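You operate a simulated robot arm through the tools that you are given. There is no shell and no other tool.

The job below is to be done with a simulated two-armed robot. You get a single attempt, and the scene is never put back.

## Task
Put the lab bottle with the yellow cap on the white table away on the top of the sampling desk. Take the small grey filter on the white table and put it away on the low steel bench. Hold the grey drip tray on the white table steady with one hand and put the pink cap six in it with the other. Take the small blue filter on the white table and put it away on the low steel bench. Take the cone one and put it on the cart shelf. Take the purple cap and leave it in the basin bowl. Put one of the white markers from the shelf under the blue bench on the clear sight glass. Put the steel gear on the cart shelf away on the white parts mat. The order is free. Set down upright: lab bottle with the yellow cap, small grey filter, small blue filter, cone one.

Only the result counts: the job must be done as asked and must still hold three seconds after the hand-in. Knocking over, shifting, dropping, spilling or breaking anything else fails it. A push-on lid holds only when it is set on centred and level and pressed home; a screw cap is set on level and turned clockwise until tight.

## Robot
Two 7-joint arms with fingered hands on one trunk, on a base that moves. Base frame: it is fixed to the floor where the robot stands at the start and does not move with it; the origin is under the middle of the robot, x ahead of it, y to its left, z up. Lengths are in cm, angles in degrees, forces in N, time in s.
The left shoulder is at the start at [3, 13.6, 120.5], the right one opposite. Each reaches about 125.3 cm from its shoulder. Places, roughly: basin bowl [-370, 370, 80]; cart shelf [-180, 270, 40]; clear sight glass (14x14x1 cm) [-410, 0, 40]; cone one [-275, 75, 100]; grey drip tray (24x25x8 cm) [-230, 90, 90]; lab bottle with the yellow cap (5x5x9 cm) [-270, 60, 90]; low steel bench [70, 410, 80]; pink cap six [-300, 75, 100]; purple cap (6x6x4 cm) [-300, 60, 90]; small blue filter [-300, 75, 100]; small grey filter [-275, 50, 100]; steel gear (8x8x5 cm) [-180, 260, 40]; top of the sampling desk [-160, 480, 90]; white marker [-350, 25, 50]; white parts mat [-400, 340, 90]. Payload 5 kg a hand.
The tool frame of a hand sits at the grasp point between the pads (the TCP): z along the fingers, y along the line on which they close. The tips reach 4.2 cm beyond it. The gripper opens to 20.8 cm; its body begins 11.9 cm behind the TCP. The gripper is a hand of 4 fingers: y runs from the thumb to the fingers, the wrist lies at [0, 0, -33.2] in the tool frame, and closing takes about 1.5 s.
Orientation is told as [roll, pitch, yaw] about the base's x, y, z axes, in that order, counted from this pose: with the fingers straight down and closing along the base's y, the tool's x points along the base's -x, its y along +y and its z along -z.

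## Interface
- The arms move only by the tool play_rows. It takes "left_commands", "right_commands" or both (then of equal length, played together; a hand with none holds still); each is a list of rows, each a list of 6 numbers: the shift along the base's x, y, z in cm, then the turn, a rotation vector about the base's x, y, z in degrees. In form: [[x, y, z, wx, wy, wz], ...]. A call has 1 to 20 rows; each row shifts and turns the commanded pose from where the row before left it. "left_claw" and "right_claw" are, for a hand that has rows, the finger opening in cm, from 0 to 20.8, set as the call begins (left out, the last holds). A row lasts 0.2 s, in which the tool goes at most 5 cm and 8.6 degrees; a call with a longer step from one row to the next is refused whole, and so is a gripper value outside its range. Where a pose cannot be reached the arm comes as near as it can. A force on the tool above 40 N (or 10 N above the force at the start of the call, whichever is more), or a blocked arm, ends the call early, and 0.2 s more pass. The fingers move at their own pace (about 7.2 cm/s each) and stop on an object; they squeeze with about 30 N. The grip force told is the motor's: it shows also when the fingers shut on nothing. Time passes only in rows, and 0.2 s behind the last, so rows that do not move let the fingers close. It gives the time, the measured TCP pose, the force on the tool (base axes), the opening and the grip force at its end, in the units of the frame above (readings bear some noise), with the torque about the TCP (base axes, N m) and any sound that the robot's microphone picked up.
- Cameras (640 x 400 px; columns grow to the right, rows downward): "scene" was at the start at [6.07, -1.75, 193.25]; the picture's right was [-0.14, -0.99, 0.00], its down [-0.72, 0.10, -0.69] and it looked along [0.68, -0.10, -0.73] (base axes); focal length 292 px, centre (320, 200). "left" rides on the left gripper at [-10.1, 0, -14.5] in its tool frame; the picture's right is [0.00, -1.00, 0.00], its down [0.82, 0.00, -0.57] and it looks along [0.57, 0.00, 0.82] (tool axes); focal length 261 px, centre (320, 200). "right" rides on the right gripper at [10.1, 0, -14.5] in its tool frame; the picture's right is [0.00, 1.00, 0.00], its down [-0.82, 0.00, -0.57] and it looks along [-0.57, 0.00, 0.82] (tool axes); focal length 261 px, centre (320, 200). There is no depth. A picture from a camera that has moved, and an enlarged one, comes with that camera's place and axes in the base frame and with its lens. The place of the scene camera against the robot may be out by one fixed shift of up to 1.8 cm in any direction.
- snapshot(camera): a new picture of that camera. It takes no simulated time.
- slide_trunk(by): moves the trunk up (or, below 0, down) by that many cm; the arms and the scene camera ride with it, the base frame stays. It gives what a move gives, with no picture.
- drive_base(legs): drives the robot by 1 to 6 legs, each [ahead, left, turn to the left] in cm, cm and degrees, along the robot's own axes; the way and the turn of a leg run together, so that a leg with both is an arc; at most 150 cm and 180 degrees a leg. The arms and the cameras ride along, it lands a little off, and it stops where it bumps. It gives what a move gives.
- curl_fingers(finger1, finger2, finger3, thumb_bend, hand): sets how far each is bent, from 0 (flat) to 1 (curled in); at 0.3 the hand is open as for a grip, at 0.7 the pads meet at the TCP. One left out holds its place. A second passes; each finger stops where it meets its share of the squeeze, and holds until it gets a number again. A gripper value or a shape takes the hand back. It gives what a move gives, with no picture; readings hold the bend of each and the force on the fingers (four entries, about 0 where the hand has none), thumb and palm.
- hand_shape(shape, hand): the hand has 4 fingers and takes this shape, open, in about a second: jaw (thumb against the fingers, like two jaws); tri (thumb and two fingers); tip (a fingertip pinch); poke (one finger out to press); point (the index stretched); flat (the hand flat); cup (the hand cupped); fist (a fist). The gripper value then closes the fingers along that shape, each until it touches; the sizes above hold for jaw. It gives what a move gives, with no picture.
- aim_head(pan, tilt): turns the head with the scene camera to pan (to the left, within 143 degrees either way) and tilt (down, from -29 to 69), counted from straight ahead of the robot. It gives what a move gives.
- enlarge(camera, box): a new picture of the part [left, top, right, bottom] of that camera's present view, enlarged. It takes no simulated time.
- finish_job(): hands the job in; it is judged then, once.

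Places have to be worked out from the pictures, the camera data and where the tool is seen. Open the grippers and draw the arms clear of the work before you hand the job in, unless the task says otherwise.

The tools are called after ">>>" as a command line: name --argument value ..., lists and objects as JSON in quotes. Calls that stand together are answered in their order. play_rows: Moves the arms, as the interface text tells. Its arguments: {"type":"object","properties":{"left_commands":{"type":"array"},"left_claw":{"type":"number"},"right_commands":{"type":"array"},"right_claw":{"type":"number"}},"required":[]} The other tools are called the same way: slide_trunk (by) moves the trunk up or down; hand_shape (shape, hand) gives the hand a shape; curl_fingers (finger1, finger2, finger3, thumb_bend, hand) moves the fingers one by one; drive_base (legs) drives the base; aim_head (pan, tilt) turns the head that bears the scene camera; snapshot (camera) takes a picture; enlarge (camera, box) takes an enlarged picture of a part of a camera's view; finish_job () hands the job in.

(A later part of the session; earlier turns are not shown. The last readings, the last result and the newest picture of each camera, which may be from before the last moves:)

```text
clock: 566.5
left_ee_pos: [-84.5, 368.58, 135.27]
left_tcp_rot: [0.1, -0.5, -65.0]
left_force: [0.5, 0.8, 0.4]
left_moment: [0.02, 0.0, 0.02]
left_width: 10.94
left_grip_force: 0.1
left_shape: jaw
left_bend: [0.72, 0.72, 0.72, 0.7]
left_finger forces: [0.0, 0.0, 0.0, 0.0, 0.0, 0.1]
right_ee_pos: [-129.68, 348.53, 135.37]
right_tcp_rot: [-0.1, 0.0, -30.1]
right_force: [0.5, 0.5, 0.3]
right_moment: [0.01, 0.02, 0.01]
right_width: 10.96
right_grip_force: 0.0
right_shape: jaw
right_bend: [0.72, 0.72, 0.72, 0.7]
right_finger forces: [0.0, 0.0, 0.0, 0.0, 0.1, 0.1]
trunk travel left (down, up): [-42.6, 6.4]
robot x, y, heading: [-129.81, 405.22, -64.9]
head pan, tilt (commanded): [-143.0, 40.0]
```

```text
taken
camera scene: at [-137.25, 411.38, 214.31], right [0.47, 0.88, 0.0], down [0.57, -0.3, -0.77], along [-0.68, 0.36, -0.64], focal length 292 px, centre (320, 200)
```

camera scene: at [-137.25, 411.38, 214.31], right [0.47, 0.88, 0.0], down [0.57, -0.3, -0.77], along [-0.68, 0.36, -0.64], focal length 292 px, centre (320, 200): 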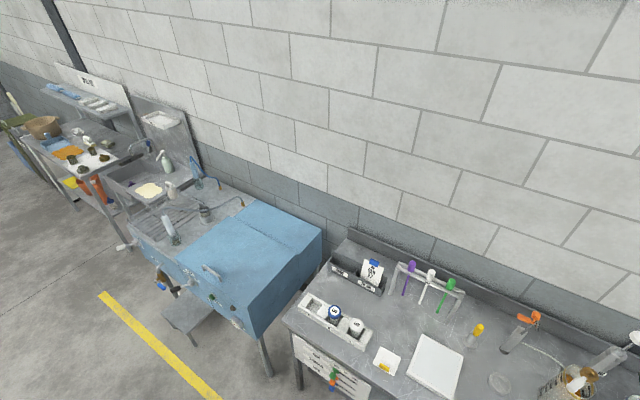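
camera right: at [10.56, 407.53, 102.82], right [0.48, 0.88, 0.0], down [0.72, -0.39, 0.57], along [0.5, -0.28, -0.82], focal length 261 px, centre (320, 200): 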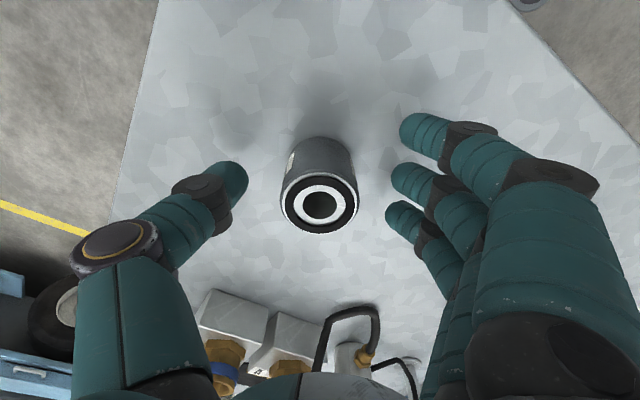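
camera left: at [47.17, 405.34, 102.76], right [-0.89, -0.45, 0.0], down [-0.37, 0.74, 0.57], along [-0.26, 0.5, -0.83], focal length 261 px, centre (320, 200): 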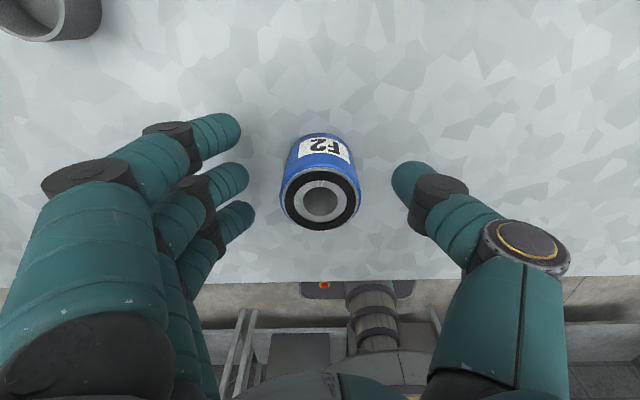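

A free spot on the sampling desk is its right-front part, about (-115, 488). I drive on along the aisle back to the white table.

>>> drive_base --legs '[[20, -55, 0.4]]'

>>> drive_base --legs '[[0, -144, 0]]'

```text
clock: 569.8
left_ee_pos: [-125.81, 327.37, 135.36]
left_tcp_rot: [0.0, -0.5, -64.4]
left_force: [0.7, -0.2, 0.4]
left_moment: [0.03, -0.01, -0.02]
left_width: 10.94
left_grip_force: 0.0
left_shape: jaw
left_bend: [0.72, 0.72, 0.72, 0.7]
left_finger forces: [0.0, 0.0, 0.0, 0.0, 0.0, 0.0]
right_ee_pos: [-170.92, 306.9, 135.41]
right_tcp_rot: [-0.1, -0.1, -29.5]
right_force: [1.0, 0.6, 0.3]
right_moment: [-0.01, -0.02, 0.01]
right_width: 10.94
right_grip_force: 0.1
right_shape: jaw
right_bend: [0.72, 0.72, 0.72, 0.7]
right_finger forces: [0.0, 0.0, 0.1, 0.0, 0.0, 0.0]
trunk travel left (down, up): [-42.6, 6.4]
robot x, y, heading: [-171.22, 363.48, -64.5]
head pan, tilt (commanded): [-143.0, 40.0]
```

```text
clock: 577.0
left_ee_pos: [-255.93, 264.58, 135.39]
left_tcp_rot: [-0.1, -0.4, -63.8]
left_force: [-0.3, -1.0, 0.6]
left_moment: [0.0, 0.0, -0.02]
left_width: 10.98
left_grip_force: 0.1
left_shape: jaw
left_bend: [0.72, 0.72, 0.72, 0.7]
left_finger forces: [0.1, 0.0, 0.0, 0.0, 0.0, 0.0]
right_ee_pos: [-300.71, 243.53, 135.31]
right_tcp_rot: [-0.1, -0.1, -28.8]
right_force: [0.2, -0.7, -0.6]
right_moment: [0.02, 0.03, -0.02]
right_width: 10.94
right_grip_force: 0.0
right_shape: jaw
right_bend: [0.72, 0.72, 0.72, 0.7]
right_finger forces: [0.0, 0.1, 0.0, 0.1, 0.1, 0.0]
trunk travel left (down, up): [-42.6, 6.4]
robot x, y, heading: [-301.97, 300.23, -63.8]
head pan, tilt (commanded): [-143.0, 40.0]
```

>>> drive_base --legs '[[60, -60, 3.8]]'

>>> slide_trunk --by -20

>>> drive_base --legs '[[78, -34, 0]]'

>>> aim_head --pan 0 --tilt 50

>>> snapshot --camera "scene"

```text
clock: 581.5
left_ee_pos: [-279.11, 186.75, 135.33]
left_tcp_rot: [0.0, -0.4, -60.2]
left_force: [0.4, 0.2, -0.1]
left_moment: [-0.01, -0.01, 0.01]
left_width: 10.96
left_grip_force: 0.2
left_shape: jaw
left_bend: [0.72, 0.72, 0.72, 0.7]
left_finger forces: [0.0, 0.0, 0.0, 0.0, 0.0, 0.1]
right_ee_pos: [-322.61, 162.99, 135.44]
right_tcp_rot: [0.0, -0.2, -25.2]
right_force: [-0.3, -0.2, 0.1]
right_moment: [0.0, 0.0, 0.04]
right_width: 10.95
right_grip_force: 0.1
right_shape: jaw
right_bend: [0.72, 0.72, 0.72, 0.7]
right_finger forces: [0.0, 0.0, 0.1, 0.0, 0.1, 0.0]
trunk travel left (down, up): [-42.6, 6.4]
robot x, y, heading: [-327.66, 219.8, -60.1]
head pan, tilt (commanded): [-143.0, 40.0]
```

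```text
clock: 583.7
left_ee_pos: [-279.21, 186.8, 115.44]
left_tcp_rot: [0.0, -0.5, -60.3]
left_force: [-0.1, 0.6, -0.1]
left_moment: [0.03, -0.01, 0.01]
left_width: 10.95
left_grip_force: 0.0
left_shape: jaw
left_bend: [0.72, 0.72, 0.72, 0.7]
left_finger forces: [0.0, 0.1, 0.0, 0.0, 0.0, 0.0]
right_ee_pos: [-322.52, 163.0, 115.42]
right_tcp_rot: [-0.1, -0.1, -25.2]
right_force: [-0.1, -0.5, 0.2]
right_moment: [-0.03, 0.0, 0.0]
right_width: 10.94
right_grip_force: 0.0
right_shape: jaw
right_bend: [0.72, 0.72, 0.72, 0.7]
right_finger forces: [0.0, 0.1, 0.0, 0.1, 0.0, 0.0]
trunk travel left (down, up): [-22.6, 26.4]
robot x, y, heading: [-327.37, 219.52, -60.2]
head pan, tilt (commanded): [-143.0, 40.0]
```

```text
clock: 588.2
left_ee_pos: [-269.4, 101.55, 115.22]
left_tcp_rot: [0.0, -0.5, -60.4]
left_force: [0.2, -0.1, -0.1]
left_moment: [0.04, 0.04, -0.01]
left_width: 10.92
left_grip_force: 0.1
left_shape: jaw
left_bend: [0.72, 0.72, 0.72, 0.7]
left_finger forces: [0.0, 0.0, 0.0, 0.1, 0.0, 0.0]
right_ee_pos: [-312.87, 77.6, 115.26]
right_tcp_rot: [-0.1, -0.1, -25.3]
right_force: [0.2, -0.6, 0.1]
right_moment: [0.04, 0.01, 0.0]
right_width: 10.96
right_grip_force: 0.1
right_shape: jaw
right_bend: [0.72, 0.72, 0.72, 0.7]
right_finger forces: [0.0, 0.0, 0.1, 0.0, 0.0, 0.0]
trunk travel left (down, up): [-22.6, 26.4]
robot x, y, heading: [-317.46, 134.14, -60.3]
head pan, tilt (commanded): [-143.0, 40.0]
```

```text
clock: 590.5
left_ee_pos: [-269.2, 101.4, 115.32]
left_tcp_rot: [0.0, -0.5, -60.3]
left_force: [0.0, 0.0, -0.1]
left_moment: [0.02, 0.02, 0.0]
left_width: 10.94
left_grip_force: 0.0
left_shape: jaw
left_bend: [0.72, 0.72, 0.72, 0.7]
left_finger forces: [0.0, 0.1, 0.0, 0.1, 0.0, 0.0]
right_ee_pos: [-312.75, 77.75, 115.39]
right_tcp_rot: [-0.1, -0.1, -25.2]
right_force: [0.5, 0.4, 0.4]
right_moment: [-0.01, -0.02, 0.0]
right_width: 10.94
right_grip_force: 0.0
right_shape: jaw
right_bend: [0.72, 0.72, 0.72, 0.7]
right_finger forces: [0.0, 0.0, 0.0, 0.1, 0.0, 0.1]
trunk travel left (down, up): [-22.6, 26.4]
robot x, y, heading: [-317.21, 134.22, -60.2]
head pan, tilt (commanded): [0.0, 50.0]
```

```text
taken
camera scene: at [-313.93, 129.49, 192.89], right [-0.87, -0.5, 0.0], down [-0.38, 0.67, -0.64], along [0.32, -0.56, -0.77], focal length 292 px, centre (320, 200)
```

scene: 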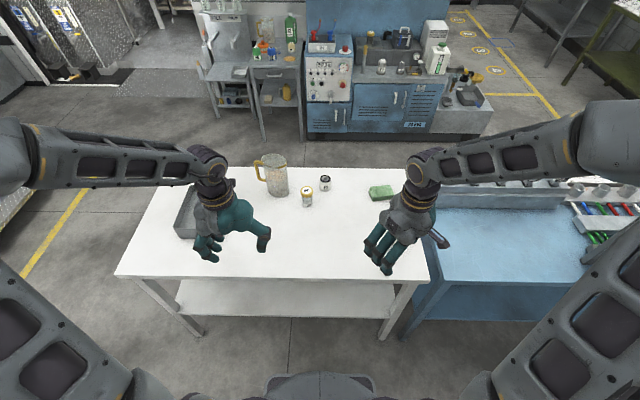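

Now the lab bottle with the yellow cap (axis about (-268.6, 60.2)). I move 10 cm closer and bring the right hand over it, turned so the thumb is on the far side.

>>> drive_base --legs '[[10, 0, 0]]'

```text
clock: 591.6
left_ee_pos: [-264.31, 92.62, 115.21]
left_tcp_rot: [0.0, -0.4, -60.3]
left_force: [0.3, -0.1, -0.2]
left_moment: [0.13, 0.07, 0.0]
left_width: 10.96
left_grip_force: 0.0
left_shape: jaw
left_bend: [0.72, 0.72, 0.72, 0.7]
left_finger forces: [0.1, 0.0, 0.0, 0.1, 0.1, 0.0]
right_ee_pos: [-307.67, 68.84, 115.24]
right_tcp_rot: [-0.1, -0.1, -25.3]
right_force: [0.3, -0.8, -0.3]
right_moment: [0.1, 0.06, -0.01]
right_width: 10.93
right_grip_force: 0.0
right_shape: jaw
right_bend: [0.72, 0.72, 0.72, 0.7]
right_finger forces: [0.0, 0.0, 0.1, 0.1, 0.0, 0.0]
trunk travel left (down, up): [-22.6, 26.4]
robot x, y, heading: [-312.09, 125.58, -60.3]
head pan, tilt (commanded): [0.0, 50.0]
```

>>> play_rows --left_commands '[[1.2, 3, 0, 0, 0, 0], [1.2, 3, 0, 0, 0, 0], [1.2, 3, 0, 0, 0, 0], [1.2, 3, 0, 0, 0, 0], [0, 0, 0, 0, 0, 0], [0, 0, 0, 0, 0, 0], [0, 0, 0, 0, 0, 0], [0, 0, 0, 0, 0, 0], [0, 0, 0, 0, 0, 0], [0, 0, 0, 0, 0, 0], [0, 0, 0, 0, 0, 0]]' --right_commands '[[3.89, -0.8, 0, 0, 0, 4.5], [3.89, -0.8, 0, 0, 0, 4.5], [3.89, -0.8, 0, 0, 0, 4.5], [3.89, -0.8, 0, 0, 0, 4.5], [3.89, -0.8, 0, 0, 0, 4.5], [3.89, -0.8, 0, 0, 0, 4.5], [3.89, -0.8, 0, 0, 0, 4.5], [3.89, -0.8, 0, 0, 0, 4.5], [3.89, -0.8, 0, 0, 0, 4.5], [3.89, -0.8, 0, 0, 0, 4.5], [0, 0, 0, 0, 0, 0]]' --right_claw 10

>>> snapshot --camera "right"

>>> enlarge --camera "scene" --box '[220, 130, 420, 270]'

```text
clock: 594.0
left_ee_pos: [-259.66, 104.62, 115.37]
left_tcp_rot: [0.0, -0.5, -60.3]
left_force: [-0.4, 0.4, -0.8]
left_moment: [-0.03, -0.11, 0.0]
left_width: 10.98
left_grip_force: 0.0
left_shape: jaw
left_bend: [0.72, 0.72, 0.72, 0.7]
left_finger forces: [0.1, 0.1, 0.0, 0.0, 0.0, 0.0]
right_ee_pos: [-269.02, 60.78, 115.38]
right_tcp_rot: [-0.1, -0.2, 19.8]
right_force: [-0.5, 0.1, 0.3]
right_moment: [0.02, -0.1, 0.0]
right_width: 10.08
right_grip_force: 0.1
right_shape: jaw
right_bend: [0.73, 0.73, 0.73, 0.7]
right_finger forces: [0.0, 0.0, 0.0, 0.0, 0.0, 0.0]
trunk travel left (down, up): [-22.6, 26.4]
robot x, y, heading: [-312.45, 125.71, -60.2]
head pan, tilt (commanded): [0.0, 50.0]
```

```text
taken
camera right: at [-278.69, 57.64, 129.86], right [-0.33, 0.94, 0.0], down [0.77, 0.27, 0.57], along [0.54, 0.19, -0.82], focal length 261 px, centre (320, 200)
```

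right: 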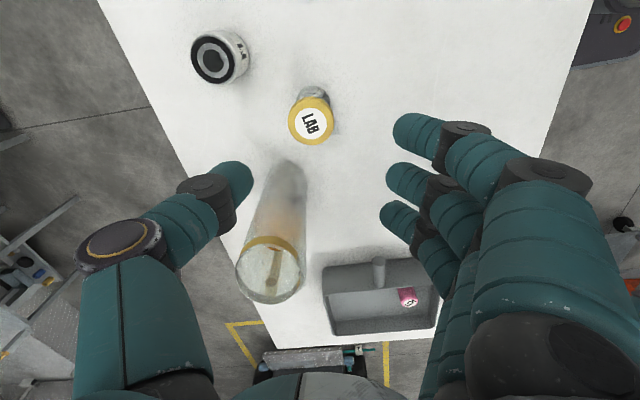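

```text
2.86 times, centred on (320, 200) of scene
camera zoom: at [-309.12, 120.78, 192.9], right [-0.87, -0.5, 0.0], down [-0.38, 0.67, -0.64], along [0.32, -0.56, -0.77], focal length 835 px, centre (320, 200)
```

zoom: 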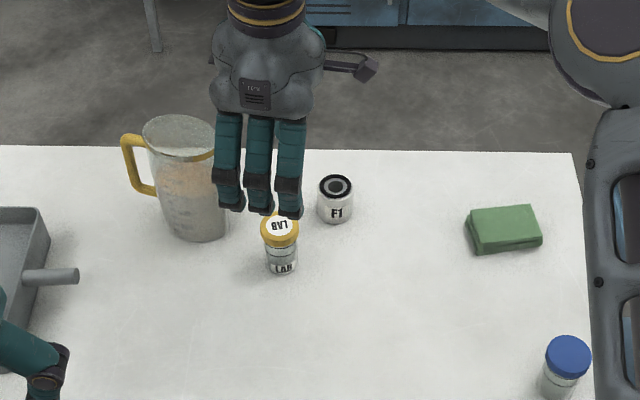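

Bottle is centred; F1 and jug are clear of the digits. I lower and grip.

>>> play_rows --right_commands '[[0.1, 0, -4, 0, 0, 0], [0.1, 0, -4, 0, 0, 0], [0, 0, -4, 0, 0, 0], [0, 0, -4, 0, 0, 0], [0, 0, -2.2, 0, 0, 0], [0, 0, 0, 0, 0, 0]]'

>>> snapshot --camera "right"

>>> play_rows --right_commands '[[0, 0, 0, 0, 0, 0], [0, 0, 0, 0, 0, 0], [0, 0, 0, 0, 0, 0], [0, 0, 0, 0, 0, 0], [0, 0, 0, 0, 0, 0], [0, 0, 0, 0, 0, 0]]' --right_claw 0

>>> snapshot --camera "right"

```text
clock: 595.5
left_ee_pos: [-259.5, 104.66, 115.32]
left_tcp_rot: [0.0, -0.4, -60.3]
left_force: [0.3, -0.4, 0.6]
left_moment: [-0.01, -0.04, 0.02]
left_width: 10.95
left_grip_force: 0.0
left_shape: jaw
left_bend: [0.72, 0.72, 0.72, 0.7]
left_finger forces: [0.0, 0.0, 0.0, 0.0, 0.1, 0.0]
right_ee_pos: [-268.77, 60.91, 97.09]
right_tcp_rot: [-0.2, -0.1, 19.8]
right_force: [-1.0, -0.8, -0.2]
right_moment: [-0.01, -0.01, 0.02]
right_width: 10.07
right_grip_force: 0.0
right_shape: jaw
right_bend: [0.73, 0.73, 0.73, 0.7]
right_finger forces: [0.1, 0.1, 0.0, 0.0, 0.1, 0.0]
trunk travel left (down, up): [-22.6, 26.4]
robot x, y, heading: [-312.51, 125.53, -60.4]
head pan, tilt (commanded): [0.0, 50.0]
```

```text
taken
camera right: at [-278.33, 57.6, 111.54], right [-0.33, 0.94, 0.0], down [0.77, 0.27, 0.57], along [0.54, 0.19, -0.82], focal length 261 px, centre (320, 200)
```

right: 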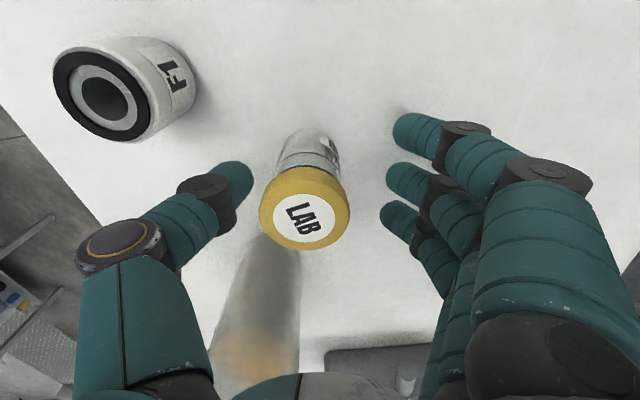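

```text
clock: 596.9
left_ee_pos: [-259.54, 104.69, 115.29]
left_tcp_rot: [0.0, -0.4, -60.3]
left_force: [1.8, -0.1, 0.2]
left_moment: [0.01, 0.01, 0.01]
left_width: 10.95
left_grip_force: 0.0
left_shape: jaw
left_bend: [0.72, 0.72, 0.72, 0.7]
left_finger forces: [0.0, 0.0, 0.0, 0.0, 0.0, 0.0]
right_ee_pos: [-268.66, 60.78, 97.05]
right_tcp_rot: [-0.2, -0.1, 19.8]
right_force: [0.0, -0.5, -0.1]
right_moment: [-0.04, 0.01, 0.02]
right_width: 1.98
right_grip_force: 30.3
right_shape: jaw
right_bend: [0.7, 0.73, 0.7, 0.71]
right_finger forces: [3.2, 15.5, 3.3, 0.1, 22.2, 0.0]
trunk travel left (down, up): [-22.6, 26.4]
robot x, y, heading: [-312.13, 125.43, -60.3]
head pan, tilt (commanded): [0.0, 50.0]
```

```text
taken
camera right: at [-278.32, 57.6, 111.53], right [-0.33, 0.94, 0.0], down [0.77, 0.27, 0.57], along [0.54, 0.19, -0.82], focal length 261 px, centre (320, 200)
```

right: 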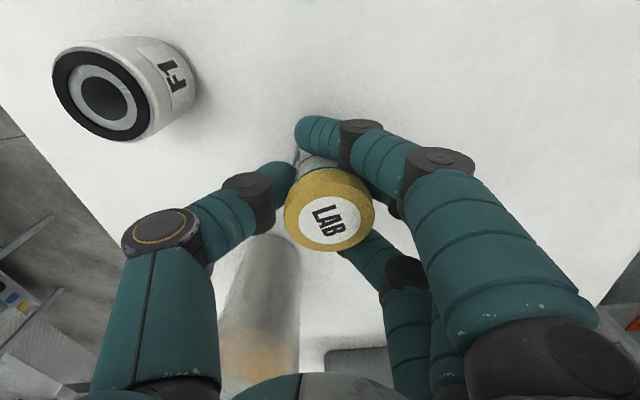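

The bottle is gripped by all digits. I lift it and bring it back.

>>> play_rows --right_commands '[[0, 0, 1.5, 0, 0, 0], [0, 0, 3, 0, 0, 0], [0, 0, 4, 0, 0, 0], [0, 0, 4, 0, 0, 0], [0, 0, 4, 0, 0, 0], [0, 0, 4, 0, 0, 0], [-3.89, 1.2, 1, 0, 0, -4.5], [-3.89, 1.2, 1, 0, 0, -4.5], [-3.89, 1.2, 0, 0, 0, -4.5], [-3.89, 1.2, 0, 0, 0, -4.5], [-3.89, 1.2, 0, 0, 0, -4.5], [-3.89, 1.2, 0, 0, 0, -4.5], [-3.89, 1.2, 0, 0, 0, -4.5], [-3.89, 1.2, 0, 0, 0, -4.5], [-3.89, 1.2, 0, 0, 0, -4.5], [-3.89, 1.2, 0, 0, 0, -4.5], [0, 0, 0, 0, 0, 0]]'

>>> snapshot --camera "right"

>>> enlarge --camera "scene" --box '[160, 130, 500, 330]'

```text
clock: 600.5
left_ee_pos: [-259.43, 104.53, 115.25]
left_tcp_rot: [-0.1, -0.4, -60.3]
left_force: [1.7, 0.0, -1.0]
left_moment: [0.06, 0.09, 0.03]
left_width: 10.99
left_grip_force: 0.1
left_shape: jaw
left_bend: [0.72, 0.72, 0.72, 0.7]
left_finger forces: [0.1, 0.0, 0.0, 0.0, 0.0, 0.1]
right_ee_pos: [-307.55, 73.06, 119.61]
right_tcp_rot: [-0.1, -0.1, -25.3]
right_force: [0.6, -0.5, -0.1]
right_moment: [0.07, 0.08, 0.03]
right_width: 2.0
right_grip_force: 29.8
right_shape: jaw
right_bend: [0.7, 0.73, 0.7, 0.71]
right_finger forces: [3.1, 15.4, 3.6, 0.1, 21.8, 0.2]
trunk travel left (down, up): [-22.6, 26.4]
robot x, y, heading: [-312.38, 125.26, -60.3]
head pan, tilt (commanded): [0.0, 50.0]
```

```text
taken
camera right: at [-316.65, 77.44, 134.11], right [0.43, 0.9, 0.0], down [0.74, -0.35, 0.57], along [0.52, -0.25, -0.82], focal length 261 px, centre (320, 200)
```

right: 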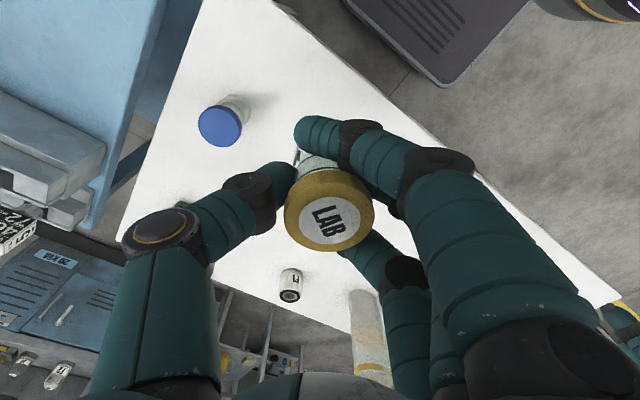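

```text
1.88 times, centred on (330, 230) of scene
camera zoom: at [-308.75, 120.62, 192.88], right [-0.87, -0.5, 0.0], down [-0.38, 0.67, -0.64], along [0.32, -0.56, -0.77], focal length 550 px, centre (301, 144)
```

zoom: 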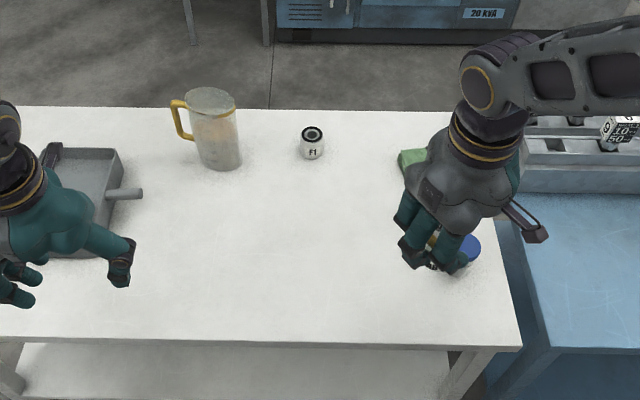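

The bottle is secure. I raise the trunk and drive the known route to the sampling desk.

>>> slide_trunk --by 20

>>> drive_base --legs '[[-60, 32, 0], [-60, 32, -4.3]]'

```text
clock: 602.6
left_ee_pos: [-259.51, 104.56, 135.25]
left_tcp_rot: [-0.1, -0.4, -60.3]
left_force: [-0.7, -0.2, -0.7]
left_moment: [-0.02, -0.01, 0.0]
left_width: 10.98
left_grip_force: 0.0
left_shape: jaw
left_bend: [0.72, 0.72, 0.72, 0.7]
left_finger forces: [0.0, 0.0, 0.0, 0.0, 0.0, 0.0]
right_ee_pos: [-307.56, 73.13, 139.65]
right_tcp_rot: [0.0, -0.1, -25.3]
right_force: [-0.2, 0.7, -0.4]
right_moment: [0.02, 0.0, -0.04]
right_width: 1.98
right_grip_force: 30.1
right_shape: jaw
right_bend: [0.7, 0.73, 0.7, 0.71]
right_finger forces: [3.0, 15.4, 3.6, 0.0, 21.8, 0.0]
trunk travel left (down, up): [-42.6, 6.4]
robot x, y, heading: [-312.54, 125.24, -60.5]
head pan, tilt (commanded): [0.0, 50.0]
```

```text
clock: 609.8
left_ee_pos: [-262.28, 236.98, 135.22]
left_tcp_rot: [-0.1, -0.5, -64.9]
left_force: [-0.3, 0.2, -0.2]
left_moment: [0.03, 0.0, 0.01]
left_width: 10.96
left_grip_force: 0.0
left_shape: jaw
left_bend: [0.72, 0.72, 0.72, 0.7]
left_finger forces: [0.0, 0.0, 0.0, 0.1, 0.1, 0.0]
right_ee_pos: [-312.8, 209.49, 139.78]
right_tcp_rot: [-0.1, 0.0, -29.9]
right_force: [-0.3, -0.4, 0.0]
right_moment: [-0.02, 0.02, -0.01]
right_width: 1.96
right_grip_force: 30.6
right_shape: jaw
right_bend: [0.7, 0.73, 0.7, 0.71]
right_finger forces: [3.0, 15.5, 3.6, 0.0, 21.8, 0.1]
trunk travel left (down, up): [-42.6, 6.4]
robot x, y, heading: [-313.52, 262.42, -64.9]
head pan, tilt (commanded): [0.0, 50.0]
```

>>> drive_base --legs '[[-29, 27.7, 0.4], [0, 95, 0]]'

>>> drive_base --legs '[[0, 95, 0]]'

```text
clock: 616.8
left_ee_pos: [-162.97, 317.4, 135.29]
left_tcp_rot: [0.0, -0.5, -63.7]
left_force: [0.6, -0.6, 0.3]
left_moment: [-0.04, 0.03, 0.0]
left_width: 10.95
left_grip_force: 0.1
left_shape: jaw
left_bend: [0.72, 0.72, 0.72, 0.7]
left_finger forces: [0.1, 0.0, 0.0, 0.0, 0.0, 0.0]
right_ee_pos: [-212.82, 288.88, 139.59]
right_tcp_rot: [-0.1, -0.1, -28.7]
right_force: [0.1, 0.3, -0.1]
right_moment: [-0.04, 0.05, -0.05]
right_width: 2.02
right_grip_force: 29.8
right_shape: jaw
right_bend: [0.7, 0.73, 0.7, 0.71]
right_finger forces: [3.0, 15.4, 3.5, 0.1, 21.8, 0.1]
trunk travel left (down, up): [-42.6, 6.4]
robot x, y, heading: [-214.24, 341.35, -63.7]
head pan, tilt (commanded): [0.0, 50.0]
```

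```text
clock: 621.8
left_ee_pos: [-78.35, 359.31, 135.37]
left_tcp_rot: [0.0, -0.4, -63.6]
left_force: [-0.1, -0.2, -0.3]
left_moment: [0.04, 0.0, 0.01]
left_width: 10.96
left_grip_force: 0.1
left_shape: jaw
left_bend: [0.72, 0.72, 0.72, 0.7]
left_finger forces: [0.0, 0.0, 0.0, 0.1, 0.0, 0.0]
right_ee_pos: [-128.16, 330.59, 139.61]
right_tcp_rot: [-0.1, -0.1, -28.6]
right_force: [-0.9, -0.7, -1.3]
right_moment: [0.02, 0.01, 0.01]
right_width: 2.0
right_grip_force: 29.6
right_shape: jaw
right_bend: [0.7, 0.73, 0.7, 0.71]
right_finger forces: [3.0, 15.5, 3.6, 0.0, 21.8, 0.0]
trunk travel left (down, up): [-42.6, 6.4]
robot x, y, heading: [-129.61, 383.25, -63.6]
head pan, tilt (commanded): [0.0, 50.0]
```

>>> drive_base --legs '[[-11, 47, 0], [0, 0, 179]]'

>>> aim_head --pan 0 --tilt 45

>>> snapshot --camera "scene"

```text
clock: 632.0
left_ee_pos: [-146.21, 434.58, 135.27]
left_tcp_rot: [0.1, -0.5, 119.4]
left_force: [0.3, 0.8, -0.1]
left_moment: [0.0, 0.02, -0.01]
left_width: 10.93
left_grip_force: 0.0
left_shape: jaw
left_bend: [0.72, 0.72, 0.72, 0.7]
left_finger forces: [0.0, 0.0, 0.0, 0.0, 0.0, 0.0]
right_ee_pos: [-98.14, 465.92, 139.56]
right_tcp_rot: [-0.1, -0.1, 154.4]
right_force: [0.2, 0.7, -0.4]
right_moment: [0.01, -0.01, 0.02]
right_width: 1.95
right_grip_force: 30.2
right_shape: jaw
right_bend: [0.7, 0.73, 0.7, 0.71]
right_finger forces: [2.2, 14.4, 3.9, 0.0, 20.9, 0.1]
trunk travel left (down, up): [-42.6, 6.4]
robot x, y, heading: [-93.78, 413.24, 119.5]
head pan, tilt (commanded): [0.0, 50.0]
```

```text
clock: 632.7
left_ee_pos: [-146.23, 434.54, 135.24]
left_tcp_rot: [0.0, -0.5, 119.3]
left_force: [0.4, -1.3, -0.3]
left_moment: [-0.01, -0.01, 0.01]
left_width: 10.95
left_grip_force: 0.1
left_shape: jaw
left_bend: [0.72, 0.72, 0.72, 0.7]
left_finger forces: [0.1, 0.0, 0.0, 0.0, 0.0, 0.1]
right_ee_pos: [-98.0, 465.9, 139.75]
right_tcp_rot: [-0.1, 0.0, 154.3]
right_force: [-0.9, 0.0, -0.5]
right_moment: [0.0, 0.08, 0.03]
right_width: 1.94
right_grip_force: 30.4
right_shape: jaw
right_bend: [0.7, 0.73, 0.7, 0.71]
right_finger forces: [2.3, 14.4, 3.8, 0.0, 20.9, 0.0]
trunk travel left (down, up): [-42.6, 6.4]
robot x, y, heading: [-93.25, 413.79, 119.5]
head pan, tilt (commanded): [0.0, 45.0]
```

```text
taken
camera scene: at [-94.97, 417.29, 213.58], right [0.87, 0.49, 0.0], down [0.35, -0.62, -0.71], along [-0.35, 0.62, -0.71], focal length 292 px, centre (320, 200)
```

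scene: 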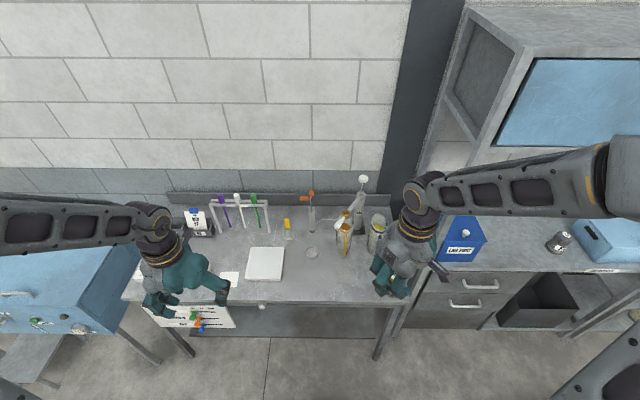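

I face the sampling desk. The free spot at its right front is about (-111, 485). I lower the trunk and bring the bottle over it.

>>> slide_trunk --by -20

>>> play_rows --right_commands '[[-2.6, 3.8, 0, 0, 0, 0], [-2.6, 3.8, 0, 0, 0, 0], [-2.6, 3.8, 0, 0, 0, 0], [-2.6, 3.8, 0, 0, 0, 0], [-2.6, 3.8, 0, 0, 0, 0], [0, 0, -4, 0, 0, 0], [0, 0, -4, 0, 0, 0], [0, 0, -4, 0, 0, 0], [0, 0, 0, 0, 0, 0]]'

>>> snapshot --camera "right"

>>> enlarge --camera "scene" --box '[240, 180, 480, 360]'

```text
clock: 634.9
left_ee_pos: [-146.29, 434.6, 115.41]
left_tcp_rot: [0.0, -0.5, 119.4]
left_force: [-0.7, -0.7, 0.8]
left_moment: [-0.02, 0.06, 0.02]
left_width: 10.96
left_grip_force: 0.0
left_shape: jaw
left_bend: [0.72, 0.72, 0.72, 0.7]
left_finger forces: [0.1, 0.0, 0.0, 0.0, 0.0, 0.0]
right_ee_pos: [-98.1, 465.97, 119.69]
right_tcp_rot: [-0.1, -0.2, 154.4]
right_force: [0.8, -0.2, -0.4]
right_moment: [0.02, 0.01, -0.01]
right_width: 1.95
right_grip_force: 29.5
right_shape: jaw
right_bend: [0.7, 0.73, 0.7, 0.71]
right_finger forces: [2.3, 14.3, 3.8, 0.0, 20.9, 0.0]
trunk travel left (down, up): [-22.6, 26.4]
robot x, y, heading: [-93.64, 413.44, 119.6]
head pan, tilt (commanded): [0.0, 45.0]
```

```text
clock: 636.9
left_ee_pos: [-146.19, 434.44, 115.46]
left_tcp_rot: [0.0, -0.6, 119.4]
left_force: [0.1, -0.3, 0.8]
left_moment: [0.08, 0.06, 0.01]
left_width: 10.95
left_grip_force: 0.1
left_shape: jaw
left_bend: [0.72, 0.72, 0.72, 0.7]
left_finger forces: [0.0, 0.0, 0.0, 0.0, 0.1, 0.0]
right_ee_pos: [-111.36, 484.76, 107.75]
right_tcp_rot: [-0.1, -0.2, 154.4]
right_force: [-0.4, -0.3, -0.4]
right_moment: [0.05, 0.0, 0.02]
right_width: 1.97
right_grip_force: 30.3
right_shape: jaw
right_bend: [0.7, 0.73, 0.7, 0.71]
right_finger forces: [2.4, 14.5, 4.0, 0.1, 21.1, 0.1]
trunk travel left (down, up): [-22.6, 26.4]
robot x, y, heading: [-93.67, 413.4, 119.3]
head pan, tilt (commanded): [0.0, 45.0]
```

```text
taken
camera right: at [-102.35, 480.35, 122.11], right [-0.44, -0.9, 0.0], down [-0.74, 0.36, 0.57], along [-0.52, 0.25, -0.82], focal length 261 px, centre (320, 200)
```

right: 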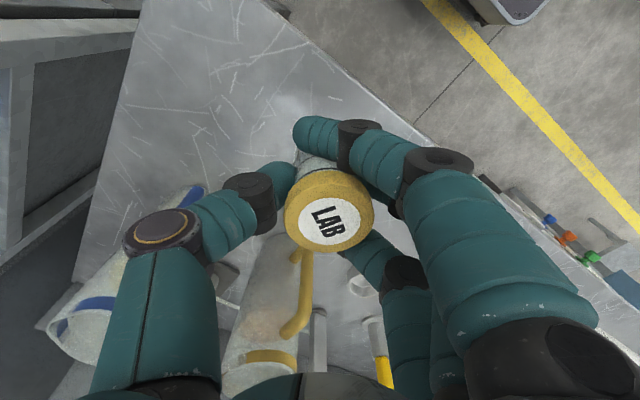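

```text
2.22 times, centred on (360, 270) of scene
camera zoom: at [-94.92, 417.2, 193.6], right [0.87, 0.49, 0.0], down [0.35, -0.62, -0.71], along [-0.35, 0.62, -0.71], focal length 650 px, centre (231, 44)
```

zoom: 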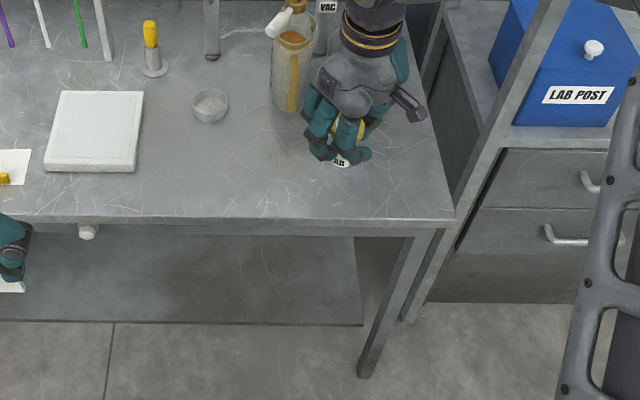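

Spot is clear. I lower the bottle to the desk.

>>> play_rows --right_commands '[[0.5, -0.3, -3.5, 0, 0, 0], [0.5, -0.3, -3, 0, 0, 0], [0, 0, -2, 0, 0, 0], [0, 0, -0.8, 0, 0, 0], [0, 0, -0.5, 0, 0, 0], [0, 0, 0, 0, 0, 0]]'

```text
clock: 638.3
left_ee_pos: [-146.33, 434.62, 115.35]
left_tcp_rot: [0.1, -0.4, 119.4]
left_force: [0.0, -0.5, 0.5]
left_moment: [0.0, -0.01, -0.01]
left_width: 10.97
left_grip_force: 0.1
left_shape: jaw
left_bend: [0.72, 0.72, 0.72, 0.7]
left_finger forces: [0.1, 0.0, 0.0, 0.1, 0.1, 0.0]
right_ee_pos: [-110.08, 484.44, 97.92]
right_tcp_rot: [-0.1, -0.1, 154.3]
right_force: [0.9, -0.6, -1.4]
right_moment: [-0.03, 0.01, -0.05]
right_width: 1.92
right_grip_force: 30.1
right_shape: jaw
right_bend: [0.7, 0.73, 0.7, 0.71]
right_finger forces: [2.3, 14.5, 3.8, 0.0, 20.8, 0.0]
trunk travel left (down, up): [-22.6, 26.4]
robot x, y, heading: [-93.04, 413.5, 119.6]
head pan, tilt (commanded): [0.0, 45.0]
```

>>> play_rows --right_commands '[[0, 0, -0.4, 0, 0, 0], [0, 0, -0.4, 0, 0, 0], [0, 0, -0.4, 0, 0, 0], [0, 0, 0, 0, 0, 0]]'

```text
clock: 639.3
left_ee_pos: [-146.29, 434.53, 115.29]
left_tcp_rot: [0.2, -0.5, 119.3]
left_force: [-0.2, 0.0, -0.4]
left_moment: [0.02, -0.01, -0.04]
left_width: 10.95
left_grip_force: 0.0
left_shape: jaw
left_bend: [0.72, 0.72, 0.72, 0.7]
left_finger forces: [0.1, 0.0, 0.0, 0.0, 0.0, 0.0]
right_ee_pos: [-110.11, 484.5, 96.8]
right_tcp_rot: [-0.2, -0.2, 154.3]
right_force: [4.7, 2.3, 19.5]
right_moment: [-0.18, 0.07, 0.02]
right_width: 2.03
right_grip_force: 29.8
right_shape: jaw
right_bend: [0.7, 0.73, 0.7, 0.71]
right_finger forces: [3.4, 17.7, 1.9, 0.0, 25.9, 0.1]
trunk travel left (down, up): [-22.6, 26.4]
robot x, y, heading: [-93.73, 413.19, 119.7]
head pan, tilt (commanded): [0.0, 45.0]
```

The bottle stands on the desk. I ease off and open the hand.

>>> play_rows --right_commands '[[0, 0, 0.2, 0, 0, 0], [0, 0, 0, 0, 0, 0]]'

>>> play_rows --right_commands '[[0, 0, 0, 0, 0, 0], [0, 0, 0, 0, 0, 0], [0, 0, 0, 0, 0, 0], [0, 0, 0, 0, 0, 0], [0, 0, 0, 0, 0, 0]]' --right_claw 10

>>> snapshot --camera "right"

```text
clock: 639.9
left_ee_pos: [-146.19, 434.55, 115.37]
left_tcp_rot: [0.0, -0.5, 119.5]
left_force: [0.1, -0.2, -0.2]
left_moment: [-0.02, -0.01, -0.01]
left_width: 10.96
left_grip_force: 0.1
left_shape: jaw
left_bend: [0.72, 0.72, 0.72, 0.7]
left_finger forces: [0.0, 0.1, 0.1, 0.0, 0.0, 0.0]
right_ee_pos: [-110.23, 484.34, 96.78]
right_tcp_rot: [-0.1, -0.1, 154.5]
right_force: [0.9, 1.7, 10.4]
right_moment: [-0.07, 0.11, -0.01]
right_width: 1.98
right_grip_force: 29.9
right_shape: jaw
right_bend: [0.7, 0.73, 0.7, 0.71]
right_finger forces: [3.5, 17.1, 2.5, 0.0, 23.6, 0.1]
trunk travel left (down, up): [-22.6, 26.4]
robot x, y, heading: [-93.58, 413.34, 119.4]
head pan, tilt (commanded): [0.0, 45.0]
```

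```text
clock: 641.1
left_ee_pos: [-146.24, 434.58, 115.39]
left_tcp_rot: [0.0, -0.6, 119.4]
left_force: [-0.2, 0.1, -0.6]
left_moment: [-0.03, 0.0, -0.02]
left_width: 10.97
left_grip_force: 0.2
left_shape: jaw
left_bend: [0.72, 0.72, 0.72, 0.7]
left_finger forces: [0.0, 0.1, 0.1, 0.0, 0.0, 0.0]
right_ee_pos: [-110.09, 484.29, 96.83]
right_tcp_rot: [-0.1, -0.1, 154.4]
right_force: [-0.4, 0.9, -0.4]
right_moment: [-0.01, -0.01, 0.0]
right_width: 9.92
right_grip_force: 0.1
right_shape: jaw
right_bend: [0.73, 0.73, 0.73, 0.7]
right_finger forces: [0.0, 0.0, 0.0, 0.1, 0.1, 0.1]
trunk travel left (down, up): [-22.6, 26.4]
robot x, y, heading: [-93.73, 413.31, 119.4]
head pan, tilt (commanded): [0.0, 45.0]
```

```text
taken
camera right: at [-101.12, 480.01, 111.34], right [-0.44, -0.9, 0.0], down [-0.74, 0.36, 0.57], along [-0.52, 0.25, -0.82], focal length 261 px, centre (320, 200)
```

right: 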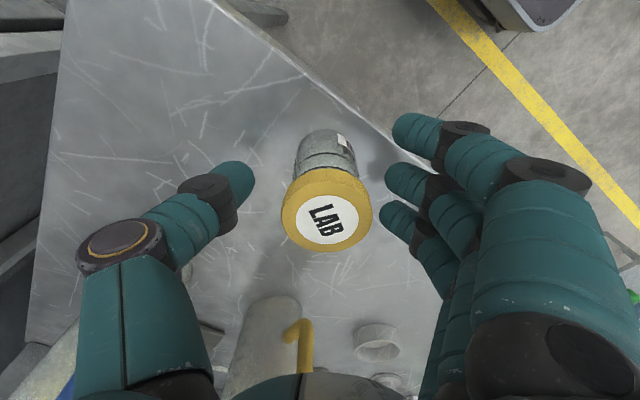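

The bottle stands, but only about 4 cm from the front edge. I regrip and move it 6 cm further in for safety.

>>> play_rows --right_commands '[[0, 0, 0, 0, 0, 0], [0, 0, 0, 0, 0, 0], [0, 0, 0, 0, 0, 0], [0, 0, 0, 0, 0, 0], [0, 0, 0, 0, 0, 0], [0, 0, 0, 0, 0, 0]]' --right_claw 0

>>> play_rows --right_commands '[[0, 0, 1, 0, 0, 0], [0, 0, 1.5, 0, 0, 0], [-0.8, 1.8, 0, 0, 0, 0], [-0.9, 1.8, 0, 0, 0, 0], [-0.9, 1.8, 0, 0, 0, 0], [0, 0, 0, 0, 0, 0]]'

>>> snapshot --camera "right"

```text
clock: 642.5
left_ee_pos: [-146.41, 434.4, 115.31]
left_tcp_rot: [-0.1, -0.5, 119.4]
left_force: [0.2, 0.1, -0.4]
left_moment: [-0.01, -0.01, 0.0]
left_width: 10.96
left_grip_force: 0.1
left_shape: jaw
left_bend: [0.72, 0.72, 0.72, 0.7]
left_finger forces: [0.0, 0.0, 0.1, 0.1, 0.0, 0.0]
right_ee_pos: [-110.12, 484.32, 96.79]
right_tcp_rot: [-0.1, -0.1, 154.4]
right_force: [-0.3, 0.3, 0.9]
right_moment: [0.02, 0.01, -0.01]
right_width: 1.99
right_grip_force: 30.7
right_shape: jaw
right_bend: [0.7, 0.72, 0.7, 0.71]
right_finger forces: [2.9, 15.8, 2.8, 0.0, 21.8, 0.0]
trunk travel left (down, up): [-22.6, 26.4]
robot x, y, heading: [-93.3, 413.51, 119.4]
head pan, tilt (commanded): [0.0, 45.0]
```

```text
clock: 643.9
left_ee_pos: [-146.23, 434.39, 115.28]
left_tcp_rot: [-0.1, -0.6, 119.4]
left_force: [0.1, -1.0, 0.0]
left_moment: [0.05, 0.03, -0.01]
left_width: 10.97
left_grip_force: 0.1
left_shape: jaw
left_bend: [0.72, 0.72, 0.72, 0.7]
left_finger forces: [0.0, 0.0, 0.0, 0.0, 0.0, 0.1]
right_ee_pos: [-112.73, 489.8, 99.47]
right_tcp_rot: [-0.1, 0.0, 154.4]
right_force: [-0.8, -1.0, -0.6]
right_moment: [0.01, 0.05, 0.0]
right_width: 1.99
right_grip_force: 30.3
right_shape: jaw
right_bend: [0.7, 0.72, 0.7, 0.71]
right_finger forces: [2.7, 15.7, 3.2, 0.1, 21.5, 0.1]
trunk travel left (down, up): [-22.6, 26.4]
robot x, y, heading: [-93.43, 413.42, 119.4]
head pan, tilt (commanded): [0.0, 45.0]
```

```text
taken
camera right: at [-103.69, 485.42, 113.95], right [-0.44, -0.9, 0.0], down [-0.74, 0.36, 0.57], along [-0.52, 0.25, -0.82], focal length 261 px, centre (320, 200)
```

right: 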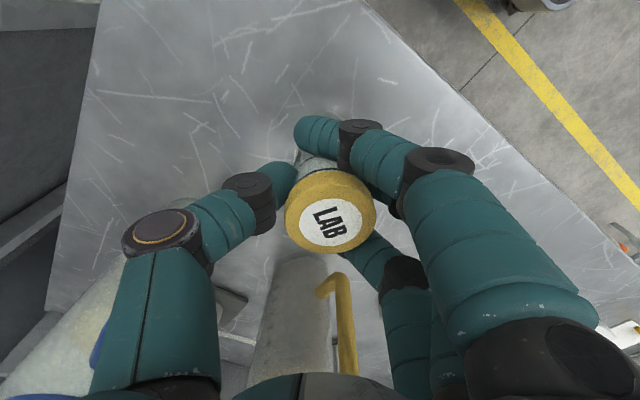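

>>> play_rows --right_commands '[[0, 0, -1, 0, 0, 0], [0, 0, -0.8, 0, 0, 0], [0, 0, -0.5, 0, 0, 0], [0, 0, -0.4, 0, 0, 0], [0, 0, 0, 0, 0, 0]]'

>>> play_rows --right_commands '[[0, 0, 0.1, 0, 0, 0], [0, 0, 0, 0, 0, 0], [0, 0, 0, 0, 0, 0], [0, 0, 0, 0, 0, 0], [0, 0, 0, 0, 0, 0], [0, 0, 0, 0, 0, 0]]' --right_claw 10

>>> snapshot --camera "right"

```text
clock: 645.1
left_ee_pos: [-146.21, 434.62, 115.32]
left_tcp_rot: [0.1, -0.5, 119.4]
left_force: [-0.1, 0.0, -0.3]
left_moment: [-0.03, -0.02, 0.01]
left_width: 10.97
left_grip_force: 0.2
left_shape: jaw
left_bend: [0.72, 0.72, 0.72, 0.7]
left_finger forces: [0.0, 0.0, 0.1, 0.1, 0.1, 0.0]
right_ee_pos: [-112.52, 489.83, 96.81]
right_tcp_rot: [-0.2, -0.3, 154.3]
right_force: [2.5, 0.6, 12.9]
right_moment: [-0.17, 0.07, 0.03]
right_width: 2.03
right_grip_force: 30.6
right_shape: jaw
right_bend: [0.7, 0.73, 0.7, 0.71]
right_finger forces: [3.2, 17.2, 1.8, 0.0, 24.0, 0.0]
trunk travel left (down, up): [-22.6, 26.4]
robot x, y, heading: [-93.35, 413.41, 119.6]
head pan, tilt (commanded): [0.0, 45.0]
```

```text
clock: 646.5
left_ee_pos: [-146.25, 434.59, 115.33]
left_tcp_rot: [-0.1, -0.5, 119.4]
left_force: [0.5, -0.1, 0.4]
left_moment: [-0.03, -0.01, -0.02]
left_width: 10.99
left_grip_force: 0.1
left_shape: jaw
left_bend: [0.72, 0.72, 0.72, 0.7]
left_finger forces: [0.0, 0.0, 0.1, 0.0, 0.0, 0.0]
right_ee_pos: [-112.7, 489.8, 96.65]
right_tcp_rot: [-0.1, -0.1, 154.4]
right_force: [0.5, 0.3, -1.0]
right_moment: [-0.02, 0.02, 0.01]
right_width: 9.96
right_grip_force: 0.2
right_shape: jaw
right_bend: [0.73, 0.73, 0.73, 0.7]
right_finger forces: [0.1, 0.1, 0.0, 0.1, 0.0, 0.0]
trunk travel left (down, up): [-22.6, 26.4]
robot x, y, heading: [-93.43, 413.2, 119.5]
head pan, tilt (commanded): [0.0, 45.0]
```

```text
taken
camera right: at [-103.64, 485.43, 111.19], right [-0.44, -0.9, 0.0], down [-0.74, 0.36, 0.57], along [-0.52, 0.25, -0.82], focal length 261 px, centre (320, 200)
```

right: 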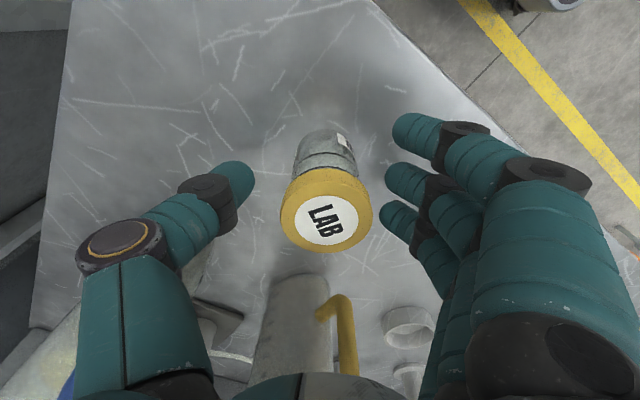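

Bottle stands upright well inside the desk. I raise the hand straight up and draw both arms back, then check the result.

>>> play_rows --right_commands '[[0, 0, 2, 0, 0, 0], [0, 0, 4, 0, 0, 0], [0, 0, 4, 0, 0, 0], [0, 0, 4, 0, 0, 0], [0, 0, 4, 0, 0, 0], [0, 0, 4, 0, 0, 0], [2.3, -4, 0, 0, 0, 0], [2.3, -4, 0, 0, 0, 0], [2.3, -4, 0, 0, 0, 0], [2.3, -4, 0, 0, 0, 0], [2.3, -4, 0, 0, 0, 0], [2.3, -4, 0, 0, 0, 0], [0, 0, 0, 0, 0, 0]]'

>>> enlarge --camera "scene" --box '[240, 180, 480, 360]'

```text
clock: 649.3
left_ee_pos: [-146.44, 434.75, 115.16]
left_tcp_rot: [0.0, -0.3, 119.4]
left_force: [-0.6, 0.3, -0.8]
left_moment: [-0.12, -0.07, -0.01]
left_width: 10.97
left_grip_force: 0.2
left_shape: jaw
left_bend: [0.72, 0.72, 0.72, 0.7]
left_finger forces: [0.0, 0.1, 0.0, 0.0, 0.0, 0.1]
right_ee_pos: [-99.0, 465.78, 118.61]
right_tcp_rot: [0.0, 0.0, 154.4]
right_force: [-1.5, -0.4, -0.9]
right_moment: [-0.11, -0.04, -0.03]
right_width: 9.95
right_grip_force: 0.0
right_shape: jaw
right_bend: [0.73, 0.73, 0.73, 0.7]
right_finger forces: [0.0, 0.0, 0.0, 0.0, 0.1, 0.0]
trunk travel left (down, up): [-22.6, 26.4]
robot x, y, heading: [-93.53, 413.32, 119.3]
head pan, tilt (commanded): [0.0, 45.0]
```

```text
2.22 times, centred on (360, 270) of scene
camera zoom: at [-95.08, 417.52, 193.57], right [0.87, 0.49, 0.0], down [0.35, -0.62, -0.71], along [-0.35, 0.62, -0.71], focal length 650 px, centre (231, 44)
```

zoom: 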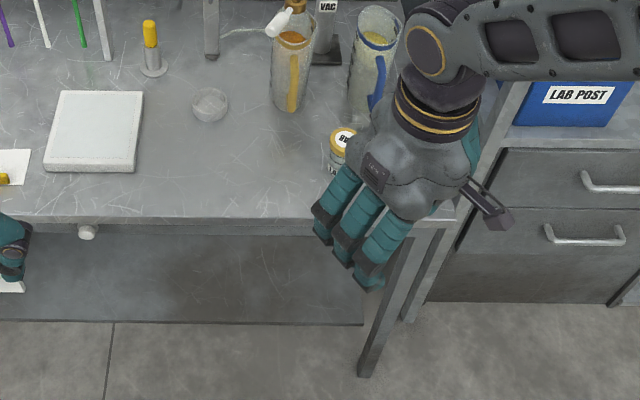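

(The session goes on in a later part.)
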